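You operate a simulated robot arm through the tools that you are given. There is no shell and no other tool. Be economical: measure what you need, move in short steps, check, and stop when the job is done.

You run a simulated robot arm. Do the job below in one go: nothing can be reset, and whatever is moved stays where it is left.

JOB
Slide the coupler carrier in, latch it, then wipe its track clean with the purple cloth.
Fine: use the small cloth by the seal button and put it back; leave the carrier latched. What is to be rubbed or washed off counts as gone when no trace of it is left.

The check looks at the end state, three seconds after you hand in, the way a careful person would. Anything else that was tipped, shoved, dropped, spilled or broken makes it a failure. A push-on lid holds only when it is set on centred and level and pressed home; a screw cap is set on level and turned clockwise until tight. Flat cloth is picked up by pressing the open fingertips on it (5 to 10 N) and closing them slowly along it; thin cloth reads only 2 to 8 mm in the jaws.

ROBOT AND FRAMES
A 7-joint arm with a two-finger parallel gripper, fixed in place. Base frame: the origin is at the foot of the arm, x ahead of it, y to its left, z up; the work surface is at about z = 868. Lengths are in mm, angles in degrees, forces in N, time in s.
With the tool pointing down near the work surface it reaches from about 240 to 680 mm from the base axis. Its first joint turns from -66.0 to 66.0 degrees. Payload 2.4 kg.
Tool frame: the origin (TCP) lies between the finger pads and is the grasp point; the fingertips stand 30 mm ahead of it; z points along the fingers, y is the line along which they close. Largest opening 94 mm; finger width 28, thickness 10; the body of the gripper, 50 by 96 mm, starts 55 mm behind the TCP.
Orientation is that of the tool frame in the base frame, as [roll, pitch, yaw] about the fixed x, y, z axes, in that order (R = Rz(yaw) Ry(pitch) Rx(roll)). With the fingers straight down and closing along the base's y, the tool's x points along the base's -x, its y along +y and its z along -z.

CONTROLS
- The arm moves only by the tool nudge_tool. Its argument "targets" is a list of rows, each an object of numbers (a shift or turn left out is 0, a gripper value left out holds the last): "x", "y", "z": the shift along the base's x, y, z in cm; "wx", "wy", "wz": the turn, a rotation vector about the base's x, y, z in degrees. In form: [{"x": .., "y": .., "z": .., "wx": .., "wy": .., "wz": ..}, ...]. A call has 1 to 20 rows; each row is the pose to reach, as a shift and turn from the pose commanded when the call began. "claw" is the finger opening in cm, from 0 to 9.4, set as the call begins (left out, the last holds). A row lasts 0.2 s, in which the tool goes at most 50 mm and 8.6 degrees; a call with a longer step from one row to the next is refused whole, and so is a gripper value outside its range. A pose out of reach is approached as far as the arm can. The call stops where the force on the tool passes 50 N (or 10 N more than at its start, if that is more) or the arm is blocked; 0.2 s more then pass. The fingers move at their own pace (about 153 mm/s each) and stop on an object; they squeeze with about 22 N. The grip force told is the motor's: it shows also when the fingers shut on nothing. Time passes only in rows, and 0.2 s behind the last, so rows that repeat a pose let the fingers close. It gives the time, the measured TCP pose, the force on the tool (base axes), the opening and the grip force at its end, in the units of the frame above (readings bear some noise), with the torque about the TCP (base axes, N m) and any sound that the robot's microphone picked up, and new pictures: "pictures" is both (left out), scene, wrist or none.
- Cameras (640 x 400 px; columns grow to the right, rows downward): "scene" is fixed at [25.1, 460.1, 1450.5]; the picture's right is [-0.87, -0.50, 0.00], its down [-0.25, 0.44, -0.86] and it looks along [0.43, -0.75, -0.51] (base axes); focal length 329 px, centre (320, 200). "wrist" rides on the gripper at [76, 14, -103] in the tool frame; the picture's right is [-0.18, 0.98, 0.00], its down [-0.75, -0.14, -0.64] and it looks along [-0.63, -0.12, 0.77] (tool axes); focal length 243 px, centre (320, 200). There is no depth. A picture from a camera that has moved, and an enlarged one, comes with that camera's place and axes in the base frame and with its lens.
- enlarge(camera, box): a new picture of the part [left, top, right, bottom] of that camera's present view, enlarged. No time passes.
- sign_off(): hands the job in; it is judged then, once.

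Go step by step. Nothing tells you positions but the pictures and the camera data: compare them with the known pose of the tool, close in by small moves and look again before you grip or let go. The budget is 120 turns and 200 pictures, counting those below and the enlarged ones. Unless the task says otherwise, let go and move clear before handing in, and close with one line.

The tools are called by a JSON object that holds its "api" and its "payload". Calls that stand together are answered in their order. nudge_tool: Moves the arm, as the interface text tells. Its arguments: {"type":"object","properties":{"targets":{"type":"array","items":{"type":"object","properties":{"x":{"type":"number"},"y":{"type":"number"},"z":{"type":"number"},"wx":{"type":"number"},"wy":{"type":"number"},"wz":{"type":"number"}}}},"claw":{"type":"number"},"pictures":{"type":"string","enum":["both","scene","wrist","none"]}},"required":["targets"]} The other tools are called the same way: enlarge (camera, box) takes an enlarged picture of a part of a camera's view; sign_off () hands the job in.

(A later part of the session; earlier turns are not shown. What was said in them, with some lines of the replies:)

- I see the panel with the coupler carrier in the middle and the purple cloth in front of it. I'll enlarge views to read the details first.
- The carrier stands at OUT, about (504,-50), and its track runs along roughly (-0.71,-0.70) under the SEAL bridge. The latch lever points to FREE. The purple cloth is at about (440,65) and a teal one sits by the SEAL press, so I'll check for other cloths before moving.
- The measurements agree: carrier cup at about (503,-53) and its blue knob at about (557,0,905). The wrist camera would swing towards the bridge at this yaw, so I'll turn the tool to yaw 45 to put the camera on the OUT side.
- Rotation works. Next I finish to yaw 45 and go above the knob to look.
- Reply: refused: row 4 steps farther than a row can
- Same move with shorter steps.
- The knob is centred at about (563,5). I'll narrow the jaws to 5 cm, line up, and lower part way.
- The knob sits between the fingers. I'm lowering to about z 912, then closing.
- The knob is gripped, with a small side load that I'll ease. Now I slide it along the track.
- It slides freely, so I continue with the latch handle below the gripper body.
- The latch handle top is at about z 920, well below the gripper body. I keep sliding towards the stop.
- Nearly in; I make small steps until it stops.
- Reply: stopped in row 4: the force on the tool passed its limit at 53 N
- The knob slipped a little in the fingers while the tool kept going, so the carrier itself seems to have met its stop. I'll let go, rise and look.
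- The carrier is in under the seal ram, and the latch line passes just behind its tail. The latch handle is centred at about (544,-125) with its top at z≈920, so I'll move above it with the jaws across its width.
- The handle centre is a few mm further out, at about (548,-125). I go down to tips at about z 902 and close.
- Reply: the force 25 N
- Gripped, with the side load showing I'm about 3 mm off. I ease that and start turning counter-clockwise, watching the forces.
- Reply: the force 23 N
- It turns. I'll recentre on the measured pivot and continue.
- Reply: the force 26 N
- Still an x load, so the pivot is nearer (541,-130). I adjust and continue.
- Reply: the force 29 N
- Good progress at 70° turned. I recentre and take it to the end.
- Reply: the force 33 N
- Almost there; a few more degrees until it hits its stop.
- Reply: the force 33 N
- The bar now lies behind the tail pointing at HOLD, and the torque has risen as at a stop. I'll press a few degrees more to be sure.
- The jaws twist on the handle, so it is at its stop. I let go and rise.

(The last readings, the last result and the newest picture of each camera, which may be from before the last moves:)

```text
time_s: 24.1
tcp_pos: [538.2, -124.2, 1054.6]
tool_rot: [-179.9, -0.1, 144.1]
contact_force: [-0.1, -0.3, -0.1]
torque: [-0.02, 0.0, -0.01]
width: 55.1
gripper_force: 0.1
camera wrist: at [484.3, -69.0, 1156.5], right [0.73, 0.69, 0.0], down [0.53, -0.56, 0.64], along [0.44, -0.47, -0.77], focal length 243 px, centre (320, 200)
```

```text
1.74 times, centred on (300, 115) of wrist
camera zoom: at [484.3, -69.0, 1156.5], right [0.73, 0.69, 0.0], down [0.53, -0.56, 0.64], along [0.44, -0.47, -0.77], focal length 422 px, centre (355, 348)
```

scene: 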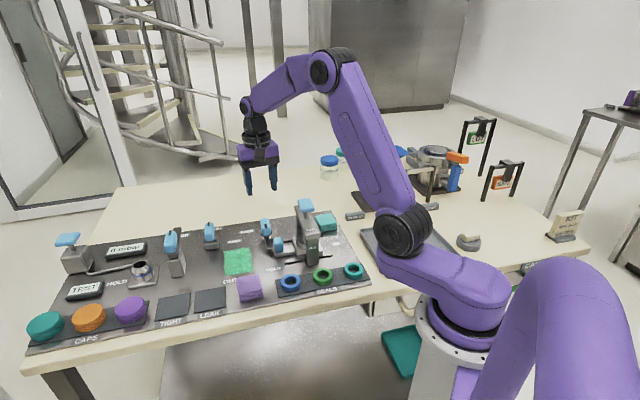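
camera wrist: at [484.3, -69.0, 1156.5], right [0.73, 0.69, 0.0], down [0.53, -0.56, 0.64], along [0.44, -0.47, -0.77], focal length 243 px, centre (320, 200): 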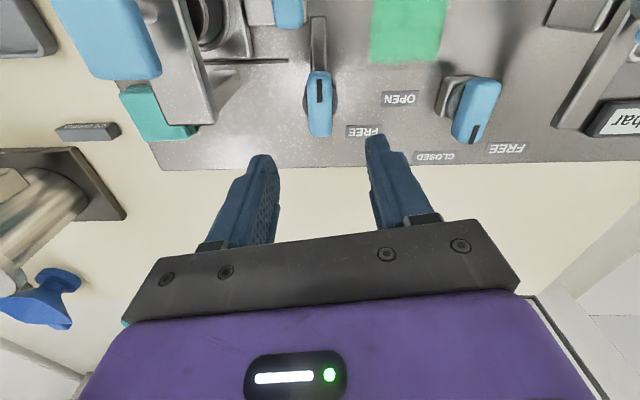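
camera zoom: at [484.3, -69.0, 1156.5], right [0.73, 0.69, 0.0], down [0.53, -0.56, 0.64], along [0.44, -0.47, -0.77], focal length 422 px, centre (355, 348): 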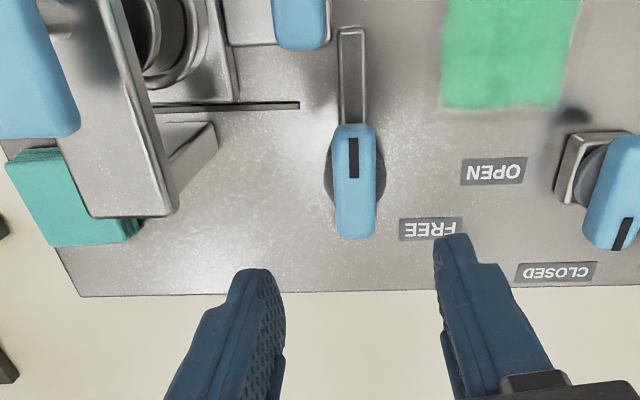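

The bar is square across the track, close behind the tail, so the carrier is latched. The stain is about 75×105 mm, centred near (540,-8). Next I go look at the purple cloth.

{"api": "nudge_tool", "payload": {"targets": [{"x": -2, "y": 3.8, "wz": -3}, {"x": -4, "y": 7.6, "wz": -6}, {"x": -6, "y": 11.4, "wz": -9}, {"x": -8, "y": 15.2, "wz": -9}, {"x": -9.8, "y": 18.9, "wz": -9}, {"x": -9.8, "y": 18.9, "z": -3, "wz": -9}], "claw": 9.0}}

{"api": "enlarge", "payload": {"camera": "wrist", "box": [180, 0, 500, 230]}}

{"api": "enlarge", "payload": {"camera": "scene", "box": [200, 230, 320, 310]}}

```text
time_s: 25.5
tcp_pos: [440.6, 65.0, 1023.2]
tool_rot: [180.0, 0.1, 135.1]
contact_force: [0.3, -0.2, -0.1]
torque: [0.01, 0.0, 0.01]
width: 90.1
gripper_force: 0.0
camera wrist: at [395.6, 128.3, 1125.7], right [0.82, 0.57, 0.0], down [0.43, -0.63, 0.64], along [0.36, -0.53, -0.77], focal length 243 px, centre (320, 200)
```

scene: 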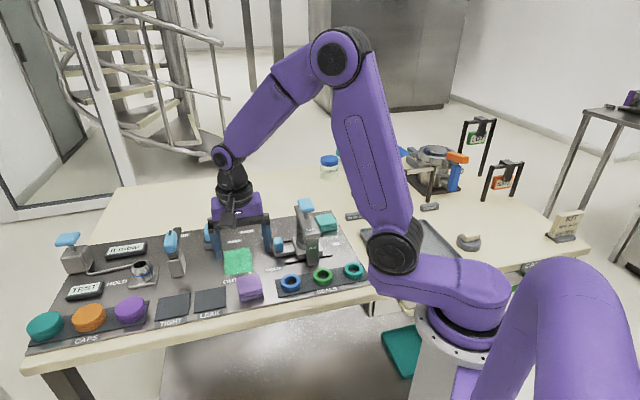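
wrist: 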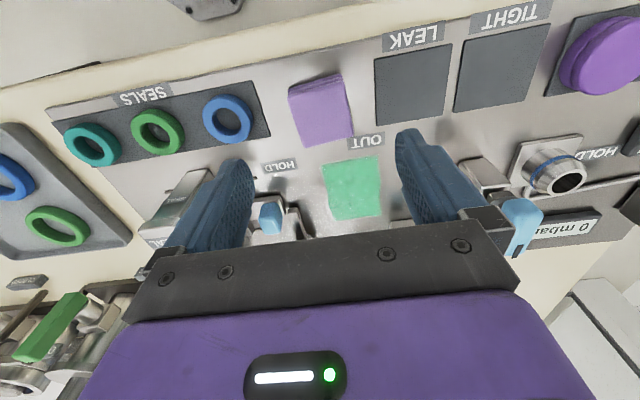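

```text
1.74 times, centred on (340, 115) of wrist
camera zoom: at [395.6, 128.3, 1125.7], right [0.82, 0.57, 0.0], down [0.43, -0.63, 0.64], along [0.36, -0.53, -0.77], focal length 422 px, centre (285, 348)
```

zoom: 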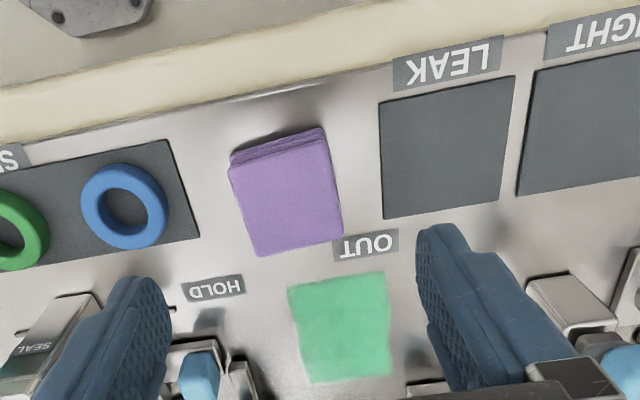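

```text
5.00 times, centred on (260, 270) of scene
camera zoom: at [25.0, 460.1, 1450.5], right [-0.87, -0.5, 0.0], down [-0.25, 0.44, -0.86], along [0.43, -0.75, -0.51], focal length 1646 px, centre (620, -150)
```

zoom: 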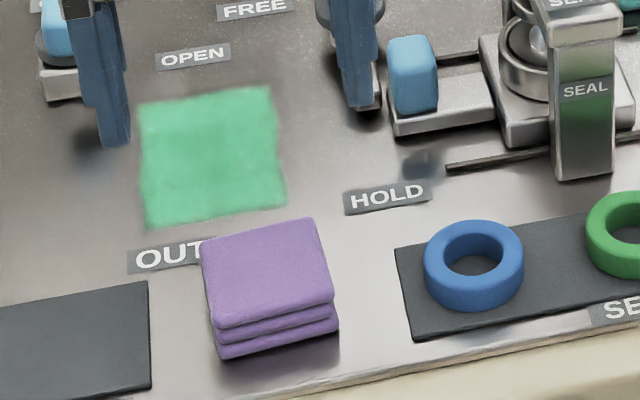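

The purple cloth is a folded stack about 52 mm square, centred at about (447,55), with around 28 mm free either side. I'll grip it by its sides, lowering in stages.

{"api": "nudge_tool", "payload": {"targets": [{"x": 0.65, "y": -0.95, "z": -3}, {"x": 0.65, "y": -0.95, "z": -7}, {"x": 0.65, "y": -0.95, "z": -9.5}], "claw": 7.4}}

{"api": "enlarge", "payload": {"camera": "scene", "box": [200, 230, 320, 310]}}

```text
time_s: 26.3
tcp_pos: [447.1, 54.9, 927.1]
tool_rot: [-180.0, 0.0, 135.1]
contact_force: [-1.0, 0.0, 0.1]
torque: [0.01, -0.01, 0.0]
width: 74.0
gripper_force: 0.0
camera wrist: at [403.0, 118.2, 1030.4], right [0.82, 0.57, 0.0], down [0.43, -0.63, 0.64], along [0.36, -0.53, -0.77], focal length 243 px, centre (320, 200)
```

scene: 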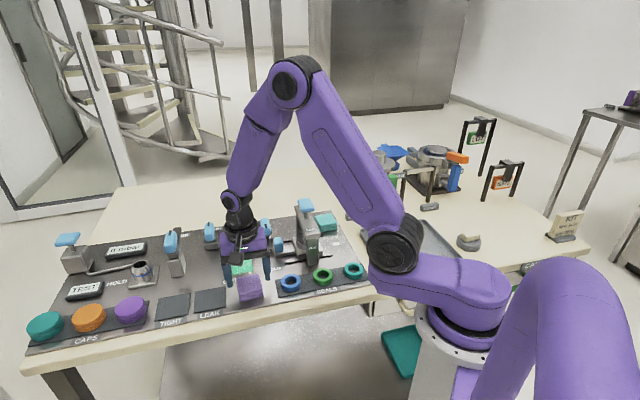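
wrist: 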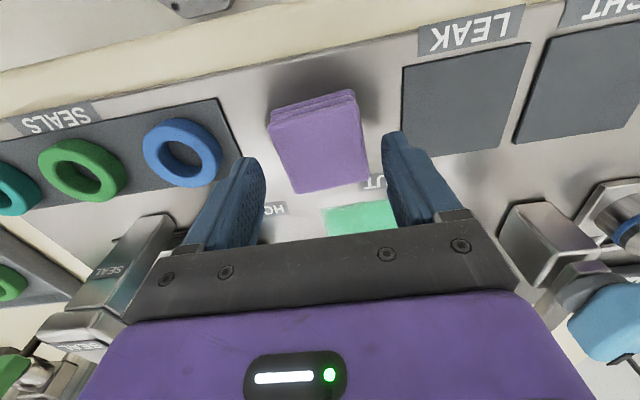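

```text
5.00 times, centred on (260, 270) of scene
camera zoom: at [25.1, 460.1, 1450.5], right [-0.87, -0.5, 0.0], down [-0.25, 0.44, -0.86], along [0.43, -0.75, -0.51], focal length 1646 px, centre (620, -150)
```

zoom: 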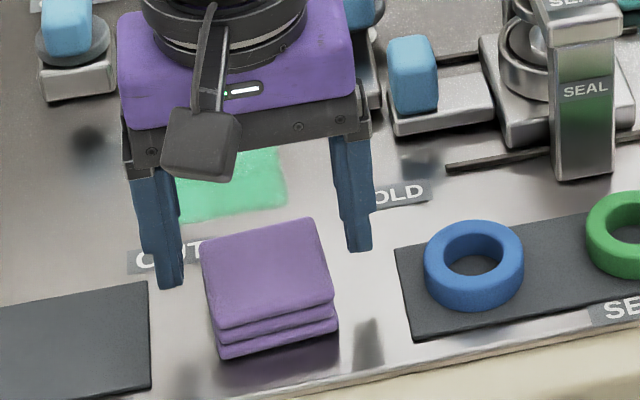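

The fingers line up with the cloth. I lower to about z 907 and close gently.

{"api": "nudge_tool", "payload": {"targets": [{"z": -1}, {"z": -2.0}], "pictures": "none"}}

{"api": "nudge_tool", "payload": {"targets": [{}, {}, {}], "claw": 4.6}}

{"api": "enlarge", "payload": {"camera": "scene", "box": [200, 230, 320, 310]}}

```text
time_s: 26.9
tcp_pos: [447.9, 54.9, 908.4]
tool_rot: [180.0, 0.0, 135.0]
contact_force: [0.1, 0.0, -0.7]
torque: [-0.01, 0.01, -0.01]
width: 73.9
gripper_force: 0.0
```

```text
time_s: 27.7
tcp_pos: [447.1, 54.8, 907.6]
tool_rot: [-180.0, 0.1, 135.1]
contact_force: [-0.3, 0.6, -0.5]
torque: [-0.01, -0.01, 0.07]
width: 56.5
gripper_force: 23.3
camera wrist: at [403.0, 117.8, 1010.7], right [0.82, 0.57, 0.0], down [0.43, -0.63, 0.64], along [0.36, -0.53, -0.77], focal length 243 px, centre (320, 200)
```

scene: 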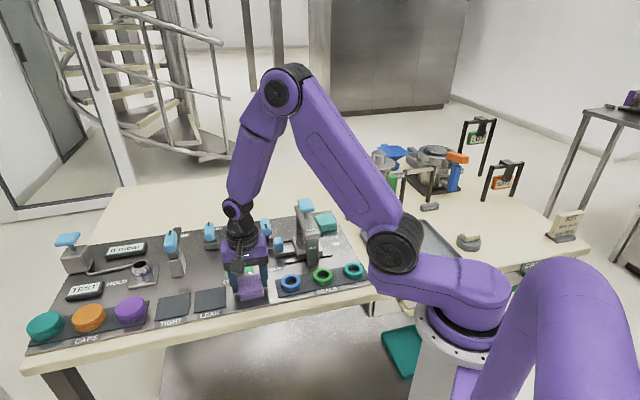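
wrist: 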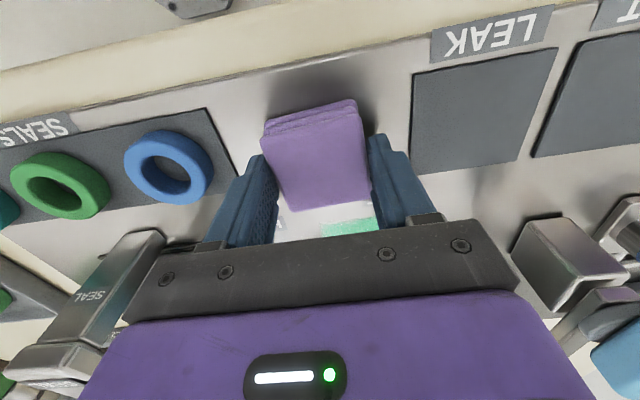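

```text
5.00 times, centred on (260, 270) of scene
camera zoom: at [25.1, 460.1, 1450.5], right [-0.87, -0.5, 0.0], down [-0.25, 0.44, -0.86], along [0.43, -0.75, -0.51], focal length 1646 px, centre (620, -150)
```

zoom: 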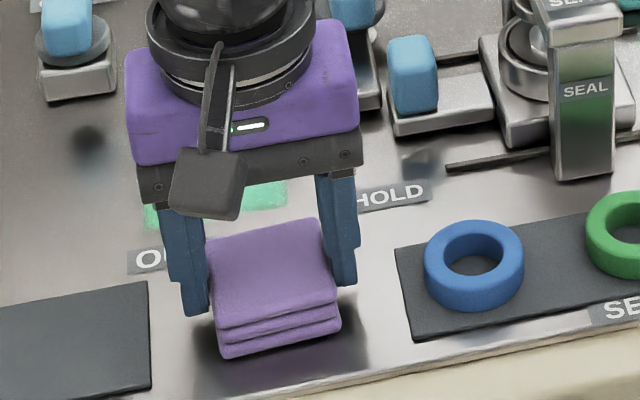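

The cloth holds at 56 mm with grip force. I squeeze and lift it to look.

{"api": "nudge_tool", "payload": {"targets": [{}, {}, {"z": 1}, {"z": 3}, {"z": 5}], "claw": 4.0}}

{"api": "enlarge", "payload": {"camera": "scene", "box": [190, 210, 330, 310]}}

```text
time_s: 28.9
tcp_pos: [447.2, 54.6, 958.6]
tool_rot: [180.0, 0.0, 135.1]
contact_force: [-0.4, 0.4, 0.0]
torque: [0.03, 0.01, 0.01]
width: 56.0
gripper_force: 22.0
camera wrist: at [403.2, 117.7, 1060.9], right [0.82, 0.57, 0.0], down [0.43, -0.63, 0.64], along [0.36, -0.53, -0.77], focal length 243 px, centre (320, 200)
```

scene: 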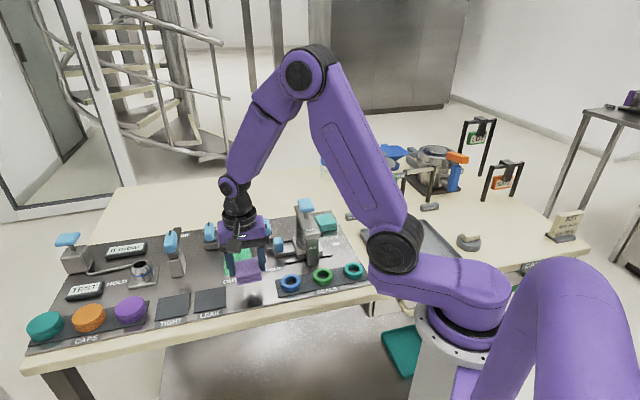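
wrist: 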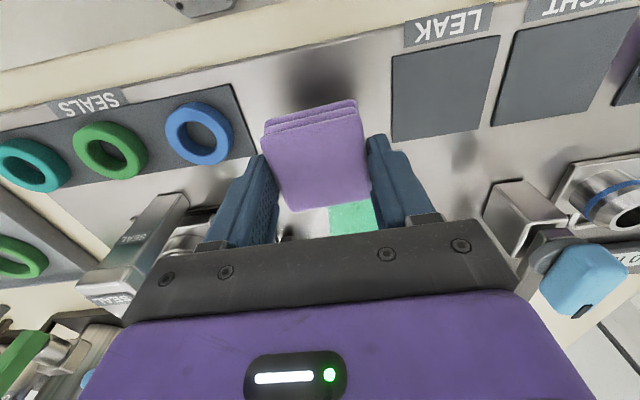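

```text
4.00 times, centred on (260, 260) of scene
camera zoom: at [25.1, 460.1, 1450.5], right [-0.87, -0.5, 0.0], down [-0.25, 0.44, -0.86], along [0.43, -0.75, -0.51], focal length 1317 px, centre (560, -40)
```

zoom: 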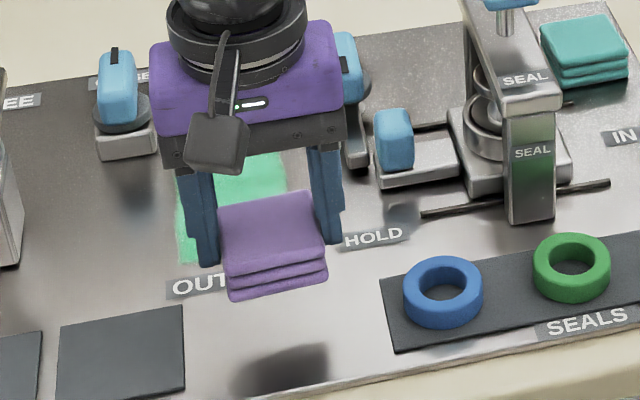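

The cloth is held firmly, and its home is TCP (447.2,54.7,907.6) at yaw 135. I move to the stain's near corner and lower until it touches.

{"api": "nudge_tool", "payload": {"targets": [{"x": 2.8, "y": -2.45}, {"x": 5.63, "y": -4.9}, {"x": 5.63, "y": -4.9, "z": -2.5}, {"x": 5.63, "y": -4.9, "z": -5.0}, {"x": 5.63, "y": -4.9, "z": -5.2}]}}

```text
time_s: 30.1
tcp_pos: [503.7, 5.4, 908.2]
tool_rot: [-180.0, 0.1, 135.2]
contact_force: [-9.1, -1.9, 27.8]
torque: [-0.04, 0.28, 0.35]
width: 55.9
gripper_force: 22.2
camera wrist: at [458.8, 68.6, 1009.9], right [0.82, 0.57, 0.0], down [0.43, -0.63, 0.64], along [0.37, -0.53, -0.77], focal length 243 px, centre (320, 200)
```

scene: 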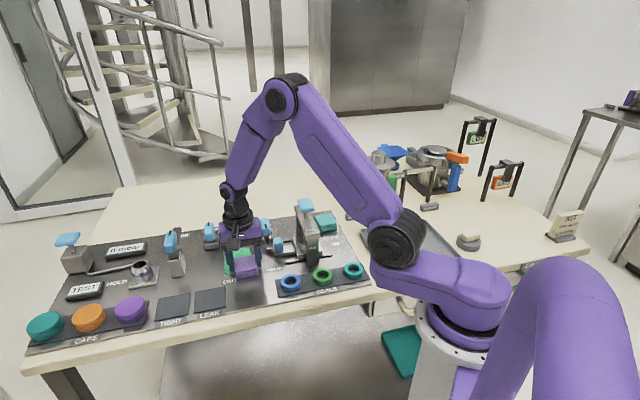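
wrist: 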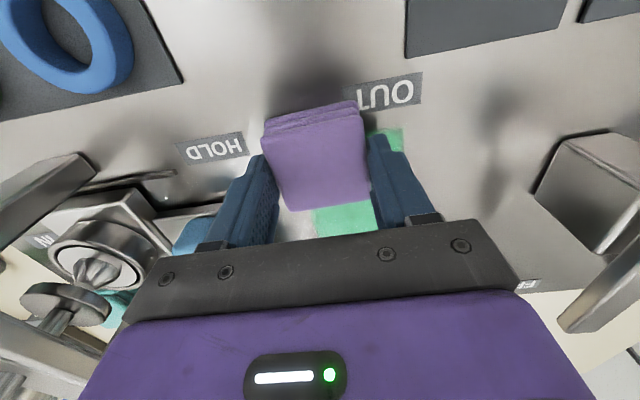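

Contact is 28 N, more than needed. I ease up about 1.2 mm and stroke across the stain and back.

{"api": "nudge_tool", "payload": {"targets": [{"z": 0.12}, {"x": 1, "y": -1, "z": 0.12}, {"x": 2, "y": -2, "z": 0.12}, {"x": 3, "y": -3, "z": 0.12}, {"x": 4, "y": -4, "z": 0.12}, {"x": 5.2, "y": -5.2, "z": 0.12}, {"x": 4, "y": -4, "z": 0.12}, {"x": 3, "y": -3, "z": 0.12}, {"x": 2, "y": -2, "z": 0.12}, {"x": 1, "y": -1, "z": 0.12}, {"x": 0, "y": 0, "z": 0.12}]}}

{"api": "enlarge", "payload": {"camera": "wrist", "box": [180, 60, 480, 250]}}

```text
time_s: 32.5
tcp_pos: [502.8, 7.1, 907.6]
tool_rot: [-179.9, 0.2, 135.1]
contact_force: [0.3, -0.7, -0.5]
torque: [-0.01, 0.05, 0.0]
width: 54.9
gripper_force: 21.7
camera wrist: at [459.2, 69.5, 1010.3], right [0.82, 0.57, 0.0], down [0.43, -0.63, 0.64], along [0.36, -0.53, -0.77], focal length 243 px, centre (320, 200)
```

scene: 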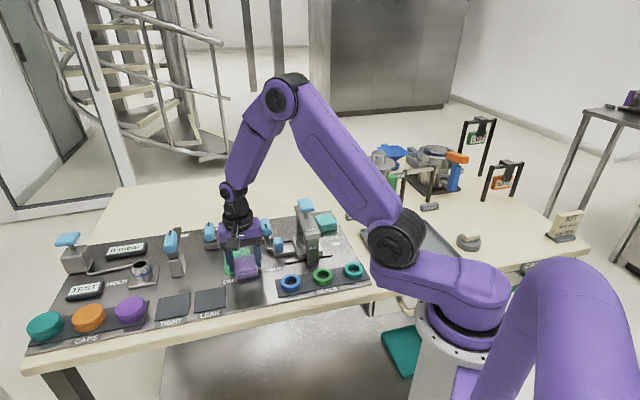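
wrist: 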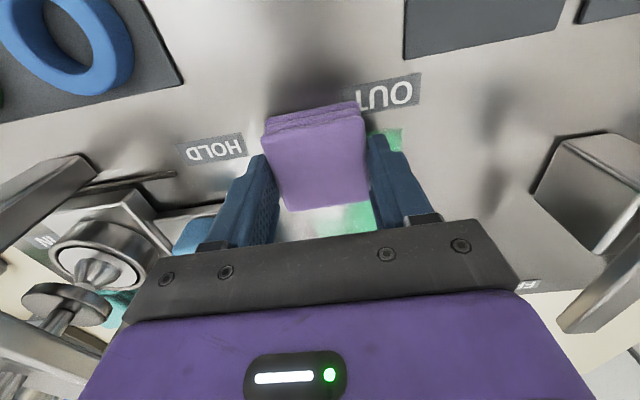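

```text
2.11 times, centred on (330, 155) of wrist
camera zoom: at [459.2, 69.5, 1010.3], right [0.82, 0.57, 0.0], down [0.43, -0.63, 0.64], along [0.36, -0.53, -0.77], focal length 511 px, centre (299, 295)
```

zoom: 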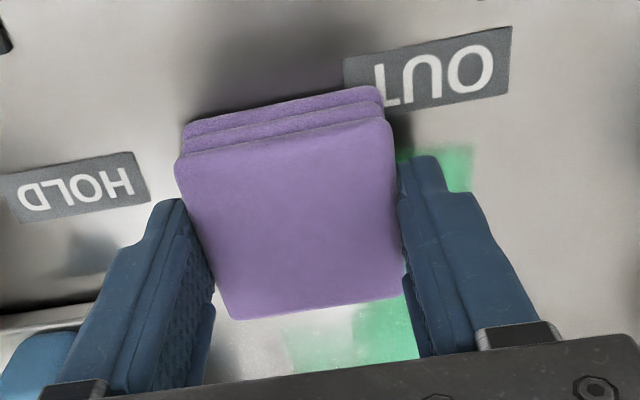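

It wipes well, though contact faded by the end. I press 1.5 mm deeper and take the next strips towards OUT.

{"api": "nudge_tool", "payload": {"targets": [{"z": -0.15}, {"x": 1, "y": -1, "z": -0.15}, {"x": 2, "y": -2, "z": -0.15}, {"x": 3.2, "y": -3.2, "z": -0.15}, {"x": 4.2, "y": -4.2, "z": -0.15}, {"x": 5.2, "y": -5.2, "z": -0.15}, {"x": 6.3, "y": -4.1, "z": -0.15}, {"x": 5.1, "y": -2.9, "z": -0.15}, {"x": 4.1, "y": -1.9, "z": -0.15}, {"x": 3.1, "y": -0.9, "z": -0.15}, {"x": 2.1, "y": 0.1, "z": -0.15}, {"x": 1.1, "y": 1.1, "z": -0.15}]}}

```text
time_s: 35.1
tcp_pos: [515.6, 16.0, 906.6]
tool_rot: [179.9, 0.2, 135.1]
contact_force: [7.1, -5.6, 20.0]
torque: [-0.22, -0.08, 0.05]
width: 54.7
gripper_force: 22.6
camera wrist: at [470.5, 79.5, 1008.9], right [0.82, 0.57, 0.0], down [0.43, -0.63, 0.64], along [0.37, -0.53, -0.77], focal length 243 px, centre (320, 200)
```

scene: 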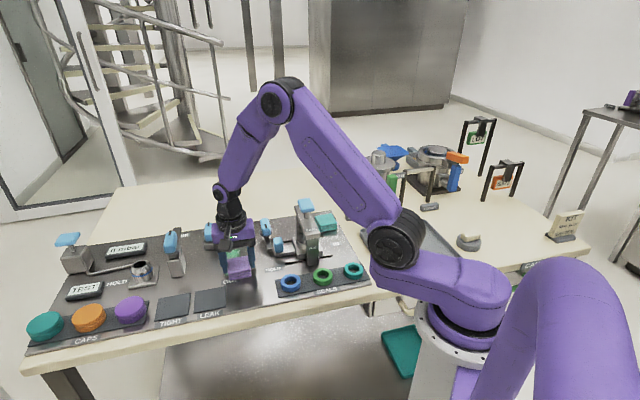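
wrist: 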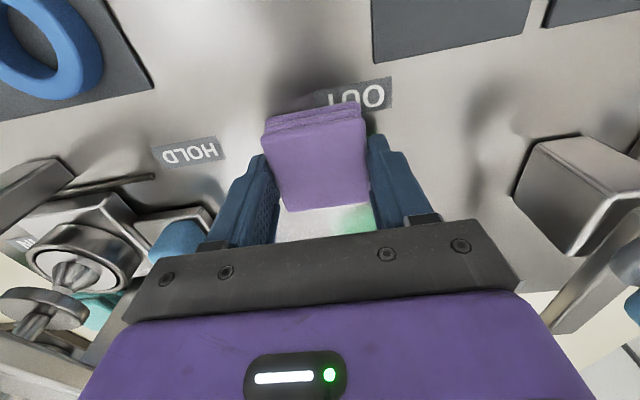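

Next strip further OUT, there and back.

{"api": "nudge_tool", "payload": {"targets": [{"x": 0.7, "y": 0.7, "z": 0.05}, {"x": 1.4, "y": 1.4}, {"x": 2.4, "y": 0.4}, {"x": 3.4, "y": -0.6}, {"x": 4.4, "y": -1.6}, {"x": 5.4, "y": -2.6}, {"x": 6.5, "y": -3.7}, {"x": 5.4, "y": -2.6}, {"x": 4.4, "y": -1.6}, {"x": 3.4, "y": -0.6}, {"x": 2.4, "y": 0.4}, {"x": 1.4, "y": 1.4}]}}

```text
time_s: 37.7
tcp_pos: [528.6, 32.2, 905.6]
tool_rot: [-180.0, 0.0, 135.2]
contact_force: [0.1, -0.2, -0.1]
torque: [0.06, 0.02, 0.02]
width: 55.0
gripper_force: 21.5
camera wrist: at [484.1, 94.8, 1008.8], right [0.82, 0.57, 0.0], down [0.43, -0.63, 0.64], along [0.36, -0.53, -0.77], focal length 243 px, centre (320, 200)
```

scene: 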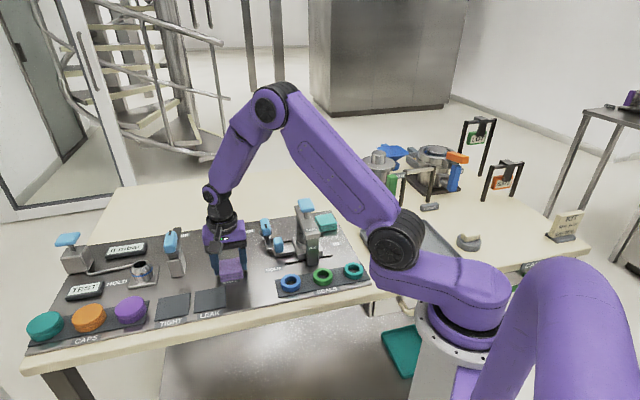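
wrist: 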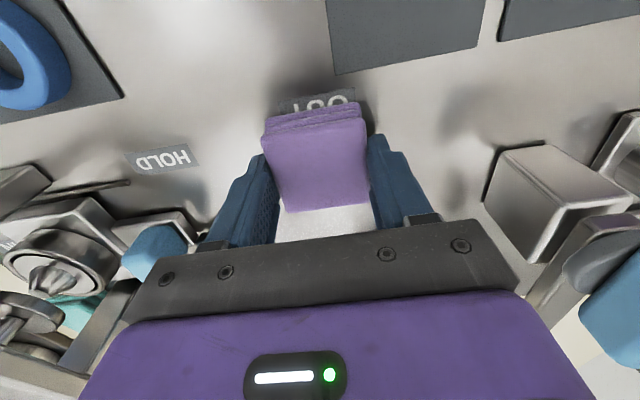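

The green seems gone here. I lift clear and inspect the track.

{"api": "nudge_tool", "payload": {"targets": [{"z": 4}, {"x": -2, "y": 3, "z": 8}, {"x": -5, "y": 6, "z": 12}, {"x": -8, "y": 6, "z": 12}]}}

{"api": "enlarge", "payload": {"camera": "scene", "box": [190, 210, 310, 295]}}

{"api": "enlarge", "payload": {"camera": "wrist", "box": [240, 90, 480, 250]}}

```text
refused: row 2 steps farther than a row can; nothing moved
```

```text
4.71 times, centred on (250, 252) of scene
camera zoom: at [25.1, 460.1, 1450.5], right [-0.87, -0.5, 0.0], down [-0.25, 0.44, -0.86], along [0.43, -0.75, -0.51], focal length 1550 px, centre (649, -47)
```

zoom: 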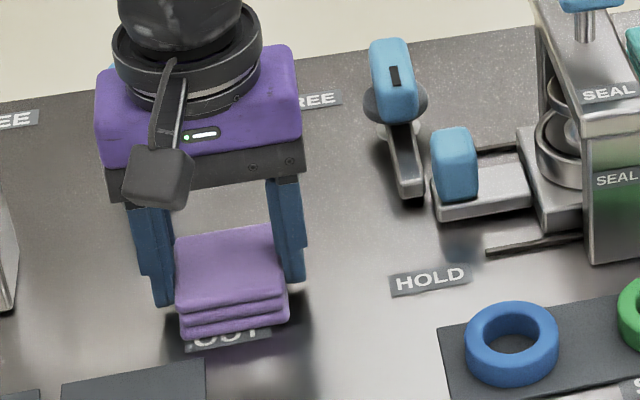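

```text
2.50 times, centred on (360, 170) of wrist
camera zoom: at [484.1, 94.8, 1008.8], right [0.82, 0.57, 0.0], down [0.43, -0.63, 0.64], along [0.36, -0.53, -0.77], focal length 606 px, centre (220, 275)
```

zoom: 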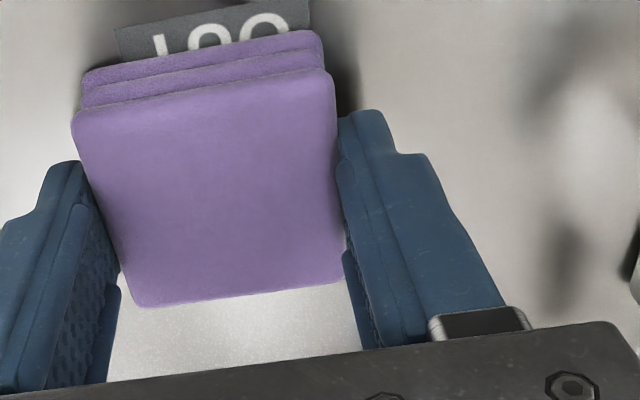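

Same lift with smaller steps.

{"api": "nudge_tool", "payload": {"targets": [{"z": 3.5}, {"x": -1.5, "y": 1.5, "z": 7}, {"x": -4, "y": 2.5, "z": 10}, {"x": -8, "y": 2.3, "z": 12}]}}

{"api": "enlarge", "payload": {"camera": "scene", "box": [190, 210, 310, 295]}}

{"api": "enlarge", "payload": {"camera": "wrist", "box": [240, 90, 480, 250]}}

```text
time_s: 38.7
tcp_pos: [448.7, 54.1, 1026.6]
tool_rot: [-180.0, 0.0, 135.1]
contact_force: [-1.3, 0.7, -0.5]
torque: [-0.02, 0.03, 0.02]
width: 54.9
gripper_force: 21.6
camera wrist: at [403.8, 117.6, 1129.0], right [0.82, 0.57, 0.0], down [0.43, -0.63, 0.64], along [0.36, -0.53, -0.77], focal length 243 px, centre (320, 200)
```

scene: 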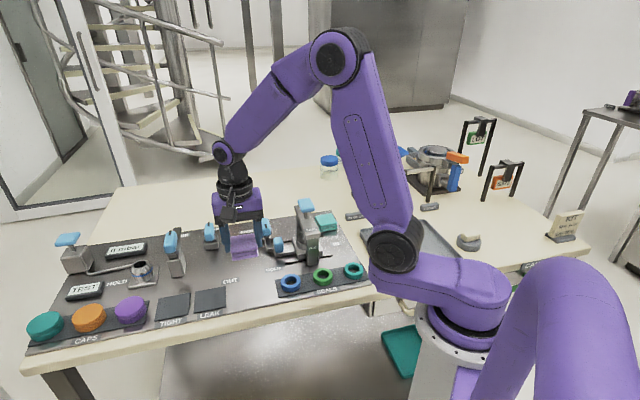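
wrist: 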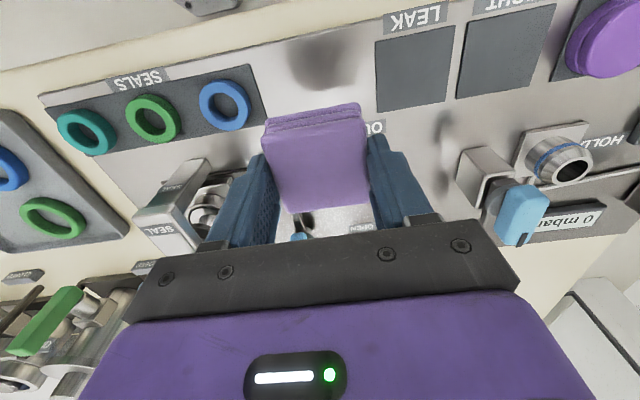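

```text
4.71 times, centred on (250, 252) of scene
camera zoom: at [25.1, 460.1, 1450.5], right [-0.87, -0.5, 0.0], down [-0.25, 0.44, -0.86], along [0.43, -0.75, -0.51], focal length 1550 px, centre (649, -47)
```

zoom: 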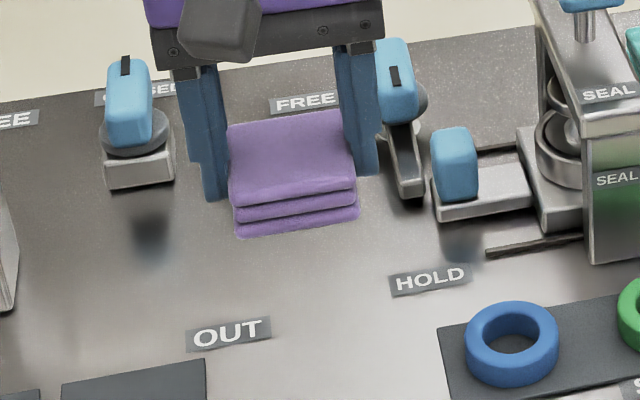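

```text
2.50 times, centred on (360, 170) of wrist
camera zoom: at [403.8, 117.6, 1129.0], right [0.82, 0.57, 0.0], down [0.43, -0.63, 0.64], along [0.36, -0.53, -0.77], focal length 606 px, centre (220, 275)
```

zoom: 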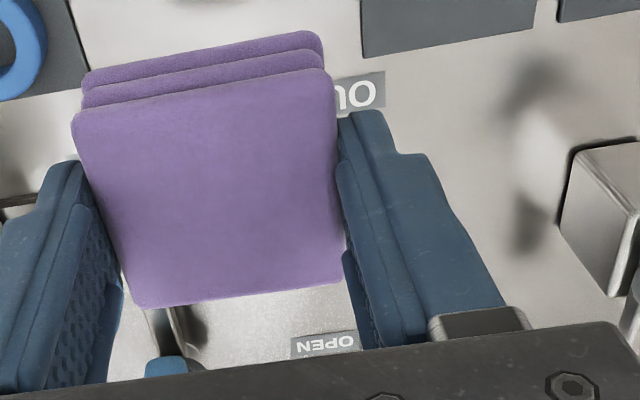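

The near part is spotless, but the cloth hides the far strip. I shift aside to see it.

{"api": "nudge_tool", "payload": {"targets": [{"x": -3, "y": -2, "z": 1}, {"x": -6, "y": -4, "z": 1}, {"x": -9, "y": -6, "z": 1}], "pictures": "scene"}}

{"api": "enlarge", "payload": {"camera": "scene", "box": [200, 215, 300, 285]}}

```text
time_s: 39.5
tcp_pos: [357.9, -6.7, 1035.7]
tool_rot: [-180.0, 0.0, 135.2]
contact_force: [1.1, -0.9, -0.1]
torque: [-0.01, -0.02, 0.01]
width: 55.0
gripper_force: 22.4
```

scene: 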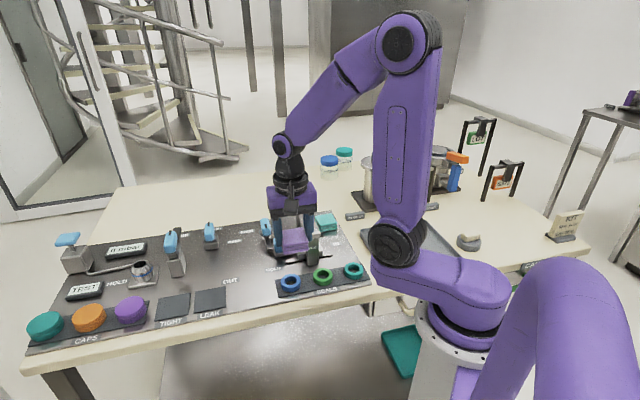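

```text
5.71 times, centred on (250, 250) of scene
camera zoom: at [25.1, 460.1, 1450.5], right [-0.87, -0.5, 0.0], down [-0.25, 0.44, -0.86], along [0.43, -0.75, -0.51], focal length 1882 px, centre (720, -86)
```

zoom: 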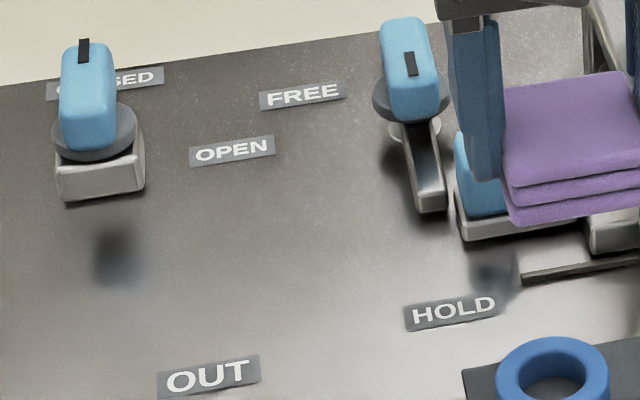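

The track is clean. I carry the cloth back to its home and lower it.

{"api": "nudge_tool", "payload": {"targets": [{"x": 3, "y": 2}, {"x": 6, "y": 4.1}, {"x": 8.95, "y": 6.15}, {"x": 8.95, "y": 6.15, "z": -4.5}, {"x": 8.95, "y": 6.15, "z": -9}, {"x": 8.95, "y": 6.15, "z": -12}, {"x": 8.95, "y": 6.15, "z": -12.6}]}}

{"api": "enlarge", "payload": {"camera": "scene", "box": [200, 230, 320, 310]}}

```text
time_s: 41.1
tcp_pos: [448.6, 54.4, 910.4]
tool_rot: [179.9, 0.0, 135.1]
contact_force: [-0.1, 0.0, 0.0]
torque: [0.01, 0.01, 0.01]
width: 54.8
gripper_force: 22.1
camera wrist: at [403.8, 118.1, 1013.0], right [0.82, 0.57, 0.0], down [0.43, -0.63, 0.64], along [0.36, -0.53, -0.77], focal length 243 px, centre (320, 200)
```

scene: 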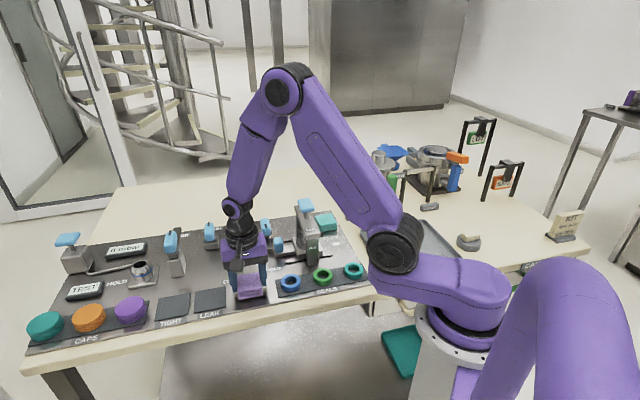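
wrist: 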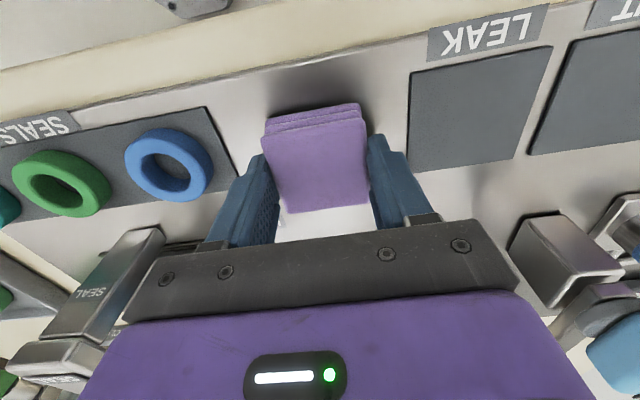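

```text
5.00 times, centred on (260, 270) of scene
camera zoom: at [25.1, 460.1, 1450.5], right [-0.87, -0.5, 0.0], down [-0.25, 0.44, -0.86], along [0.43, -0.75, -0.51], focal length 1646 px, centre (620, -150)
```

zoom: 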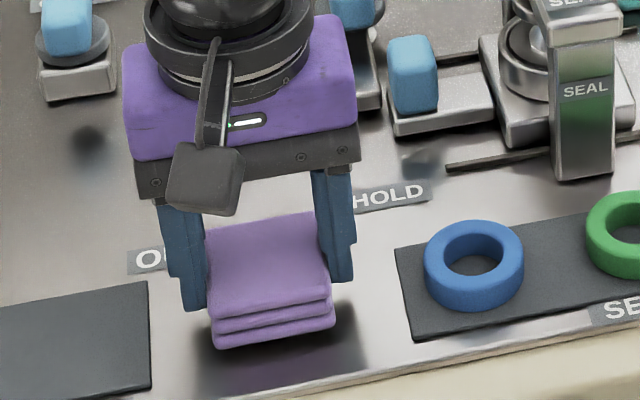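

About 4 mm above the surface. I lower until it touches, nudging 1 mm back to the exact spot.

{"api": "nudge_tool", "payload": {"targets": [{"x": -0.15, "y": 0.05, "z": -0.2}, {"x": -0.15, "y": 0.05, "z": -0.35}, {"x": -0.15, "y": 0.05, "z": -0.5}], "pictures": "none"}}

```text
time_s: 41.9
tcp_pos: [445.9, 55.5, 905.3]
tool_rot: [180.0, 0.1, 135.1]
contact_force: [-1.3, -0.8, 9.2]
torque: [0.04, 0.12, 0.03]
width: 54.8
gripper_force: 21.9
```

It rests on the panel with 9 N. I open the jaws a little and rise straight up.

{"api": "nudge_tool", "payload": {"targets": [{"z": 0.1}, {"z": 0.1}, {"z": 0.1}, {"z": 3}, {"z": 7}, {"z": 11}, {"x": -3, "y": -3, "z": 14}, {"x": -6, "y": -6, "z": 17}], "claw": 7.4}}

{"api": "enlarge", "payload": {"camera": "scene", "box": [190, 200, 350, 310]}}

{"api": "enlarge", "payload": {"camera": "wrist", "box": [230, 50, 530, 240]}}

```text
refused: row 7 steps farther than a row can; nothing moved
```

```text
3.64 times, centred on (270, 255) of scene
camera zoom: at [24.9, 460.1, 1450.5], right [-0.87, -0.5, 0.0], down [-0.25, 0.44, -0.86], along [0.43, -0.75, -0.51], focal length 1197 px, centre (502, 0)
```

zoom: 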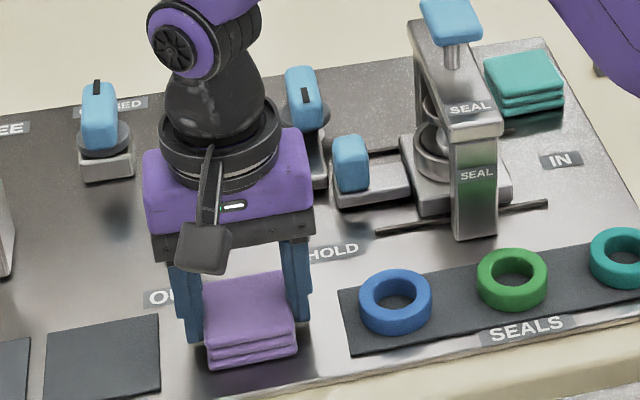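

```text
2.11 times, centred on (380, 145) of wrist
camera zoom: at [401.8, 118.8, 1008.1], right [0.82, 0.57, 0.0], down [0.43, -0.63, 0.64], along [0.36, -0.53, -0.77], focal length 511 px, centre (194, 316)
```

zoom: 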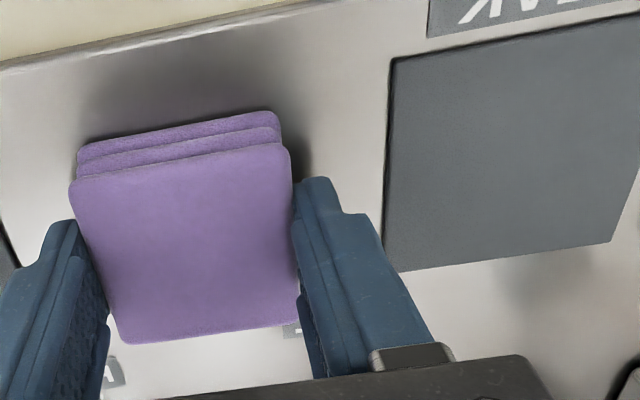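

Same release with a legal step.

{"api": "nudge_tool", "payload": {"targets": [{"z": 0.1}, {"z": 0.1}, {"z": 0.1}, {"z": 3}, {"z": 7}, {"z": 11}, {"x": -2, "y": -2, "z": 14}, {"x": -4.5, "y": -4.5, "z": 17}, {"x": -7, "y": -7, "z": 20}], "claw": 7.4}}

{"api": "enlarge", "payload": {"camera": "scene", "box": [190, 200, 350, 310]}}

{"api": "enlarge", "payload": {"camera": "wrist", "box": [230, 50, 530, 240]}}

```text
time_s: 43.9
tcp_pos: [376.2, -14.7, 1105.8]
tool_rot: [180.0, 0.0, 135.2]
contact_force: [-0.1, 0.1, -0.3]
torque: [-0.02, -0.05, -0.02]
width: 74.0
gripper_force: 0.1
camera wrist: at [332.8, 48.5, 1207.8], right [0.82, 0.57, 0.0], down [0.43, -0.63, 0.64], along [0.36, -0.53, -0.77], focal length 243 px, centre (320, 200)
```

scene: 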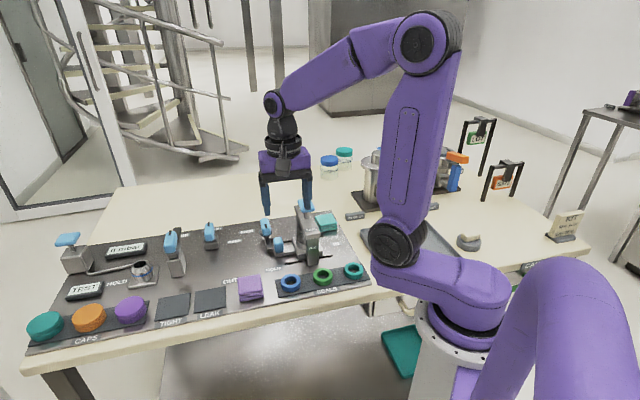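
wrist: 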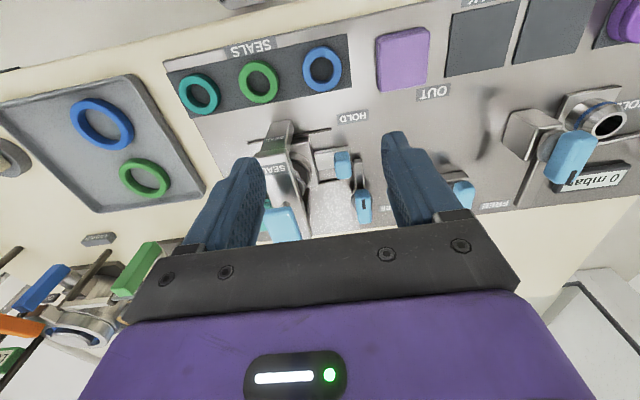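

```text
3.64 times, centred on (270, 255) of scene
camera zoom: at [25.1, 460.1, 1450.5], right [-0.87, -0.5, 0.0], down [-0.25, 0.44, -0.86], along [0.43, -0.75, -0.51], focal length 1197 px, centre (502, 0)
```

zoom: 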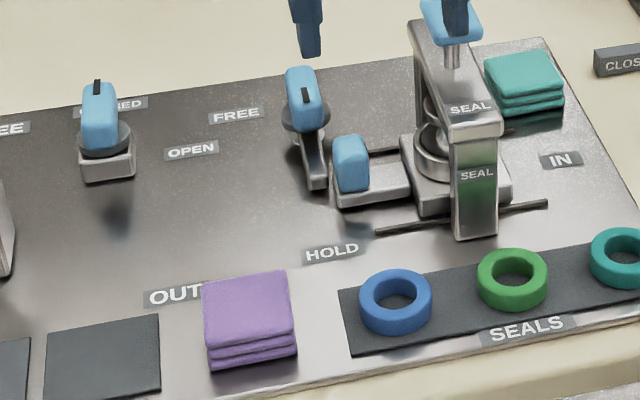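

```text
2.11 times, centred on (380, 145) of wrist
camera zoom: at [332.8, 48.5, 1207.8], right [0.82, 0.57, 0.0], down [0.43, -0.63, 0.64], along [0.36, -0.53, -0.77], focal length 511 px, centre (194, 316)
```

zoom: 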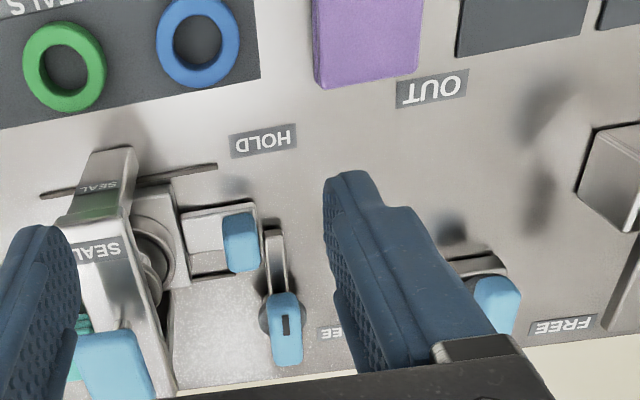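

The carrier is in and latched with its bar square across the track, the track shows no green, and the cloth is back in its spot with the arm clear. I'm handing in.

{"api": "sign_off", "payload": {}}

```text
The job is handed in.
```

The carrier is slid in and latched at HOLD, its track is wiped clean, and the purple cloth is back in its place. The cloth beside the seal button was teal, so I followed the colour you named and used the purple one by the OUT label.
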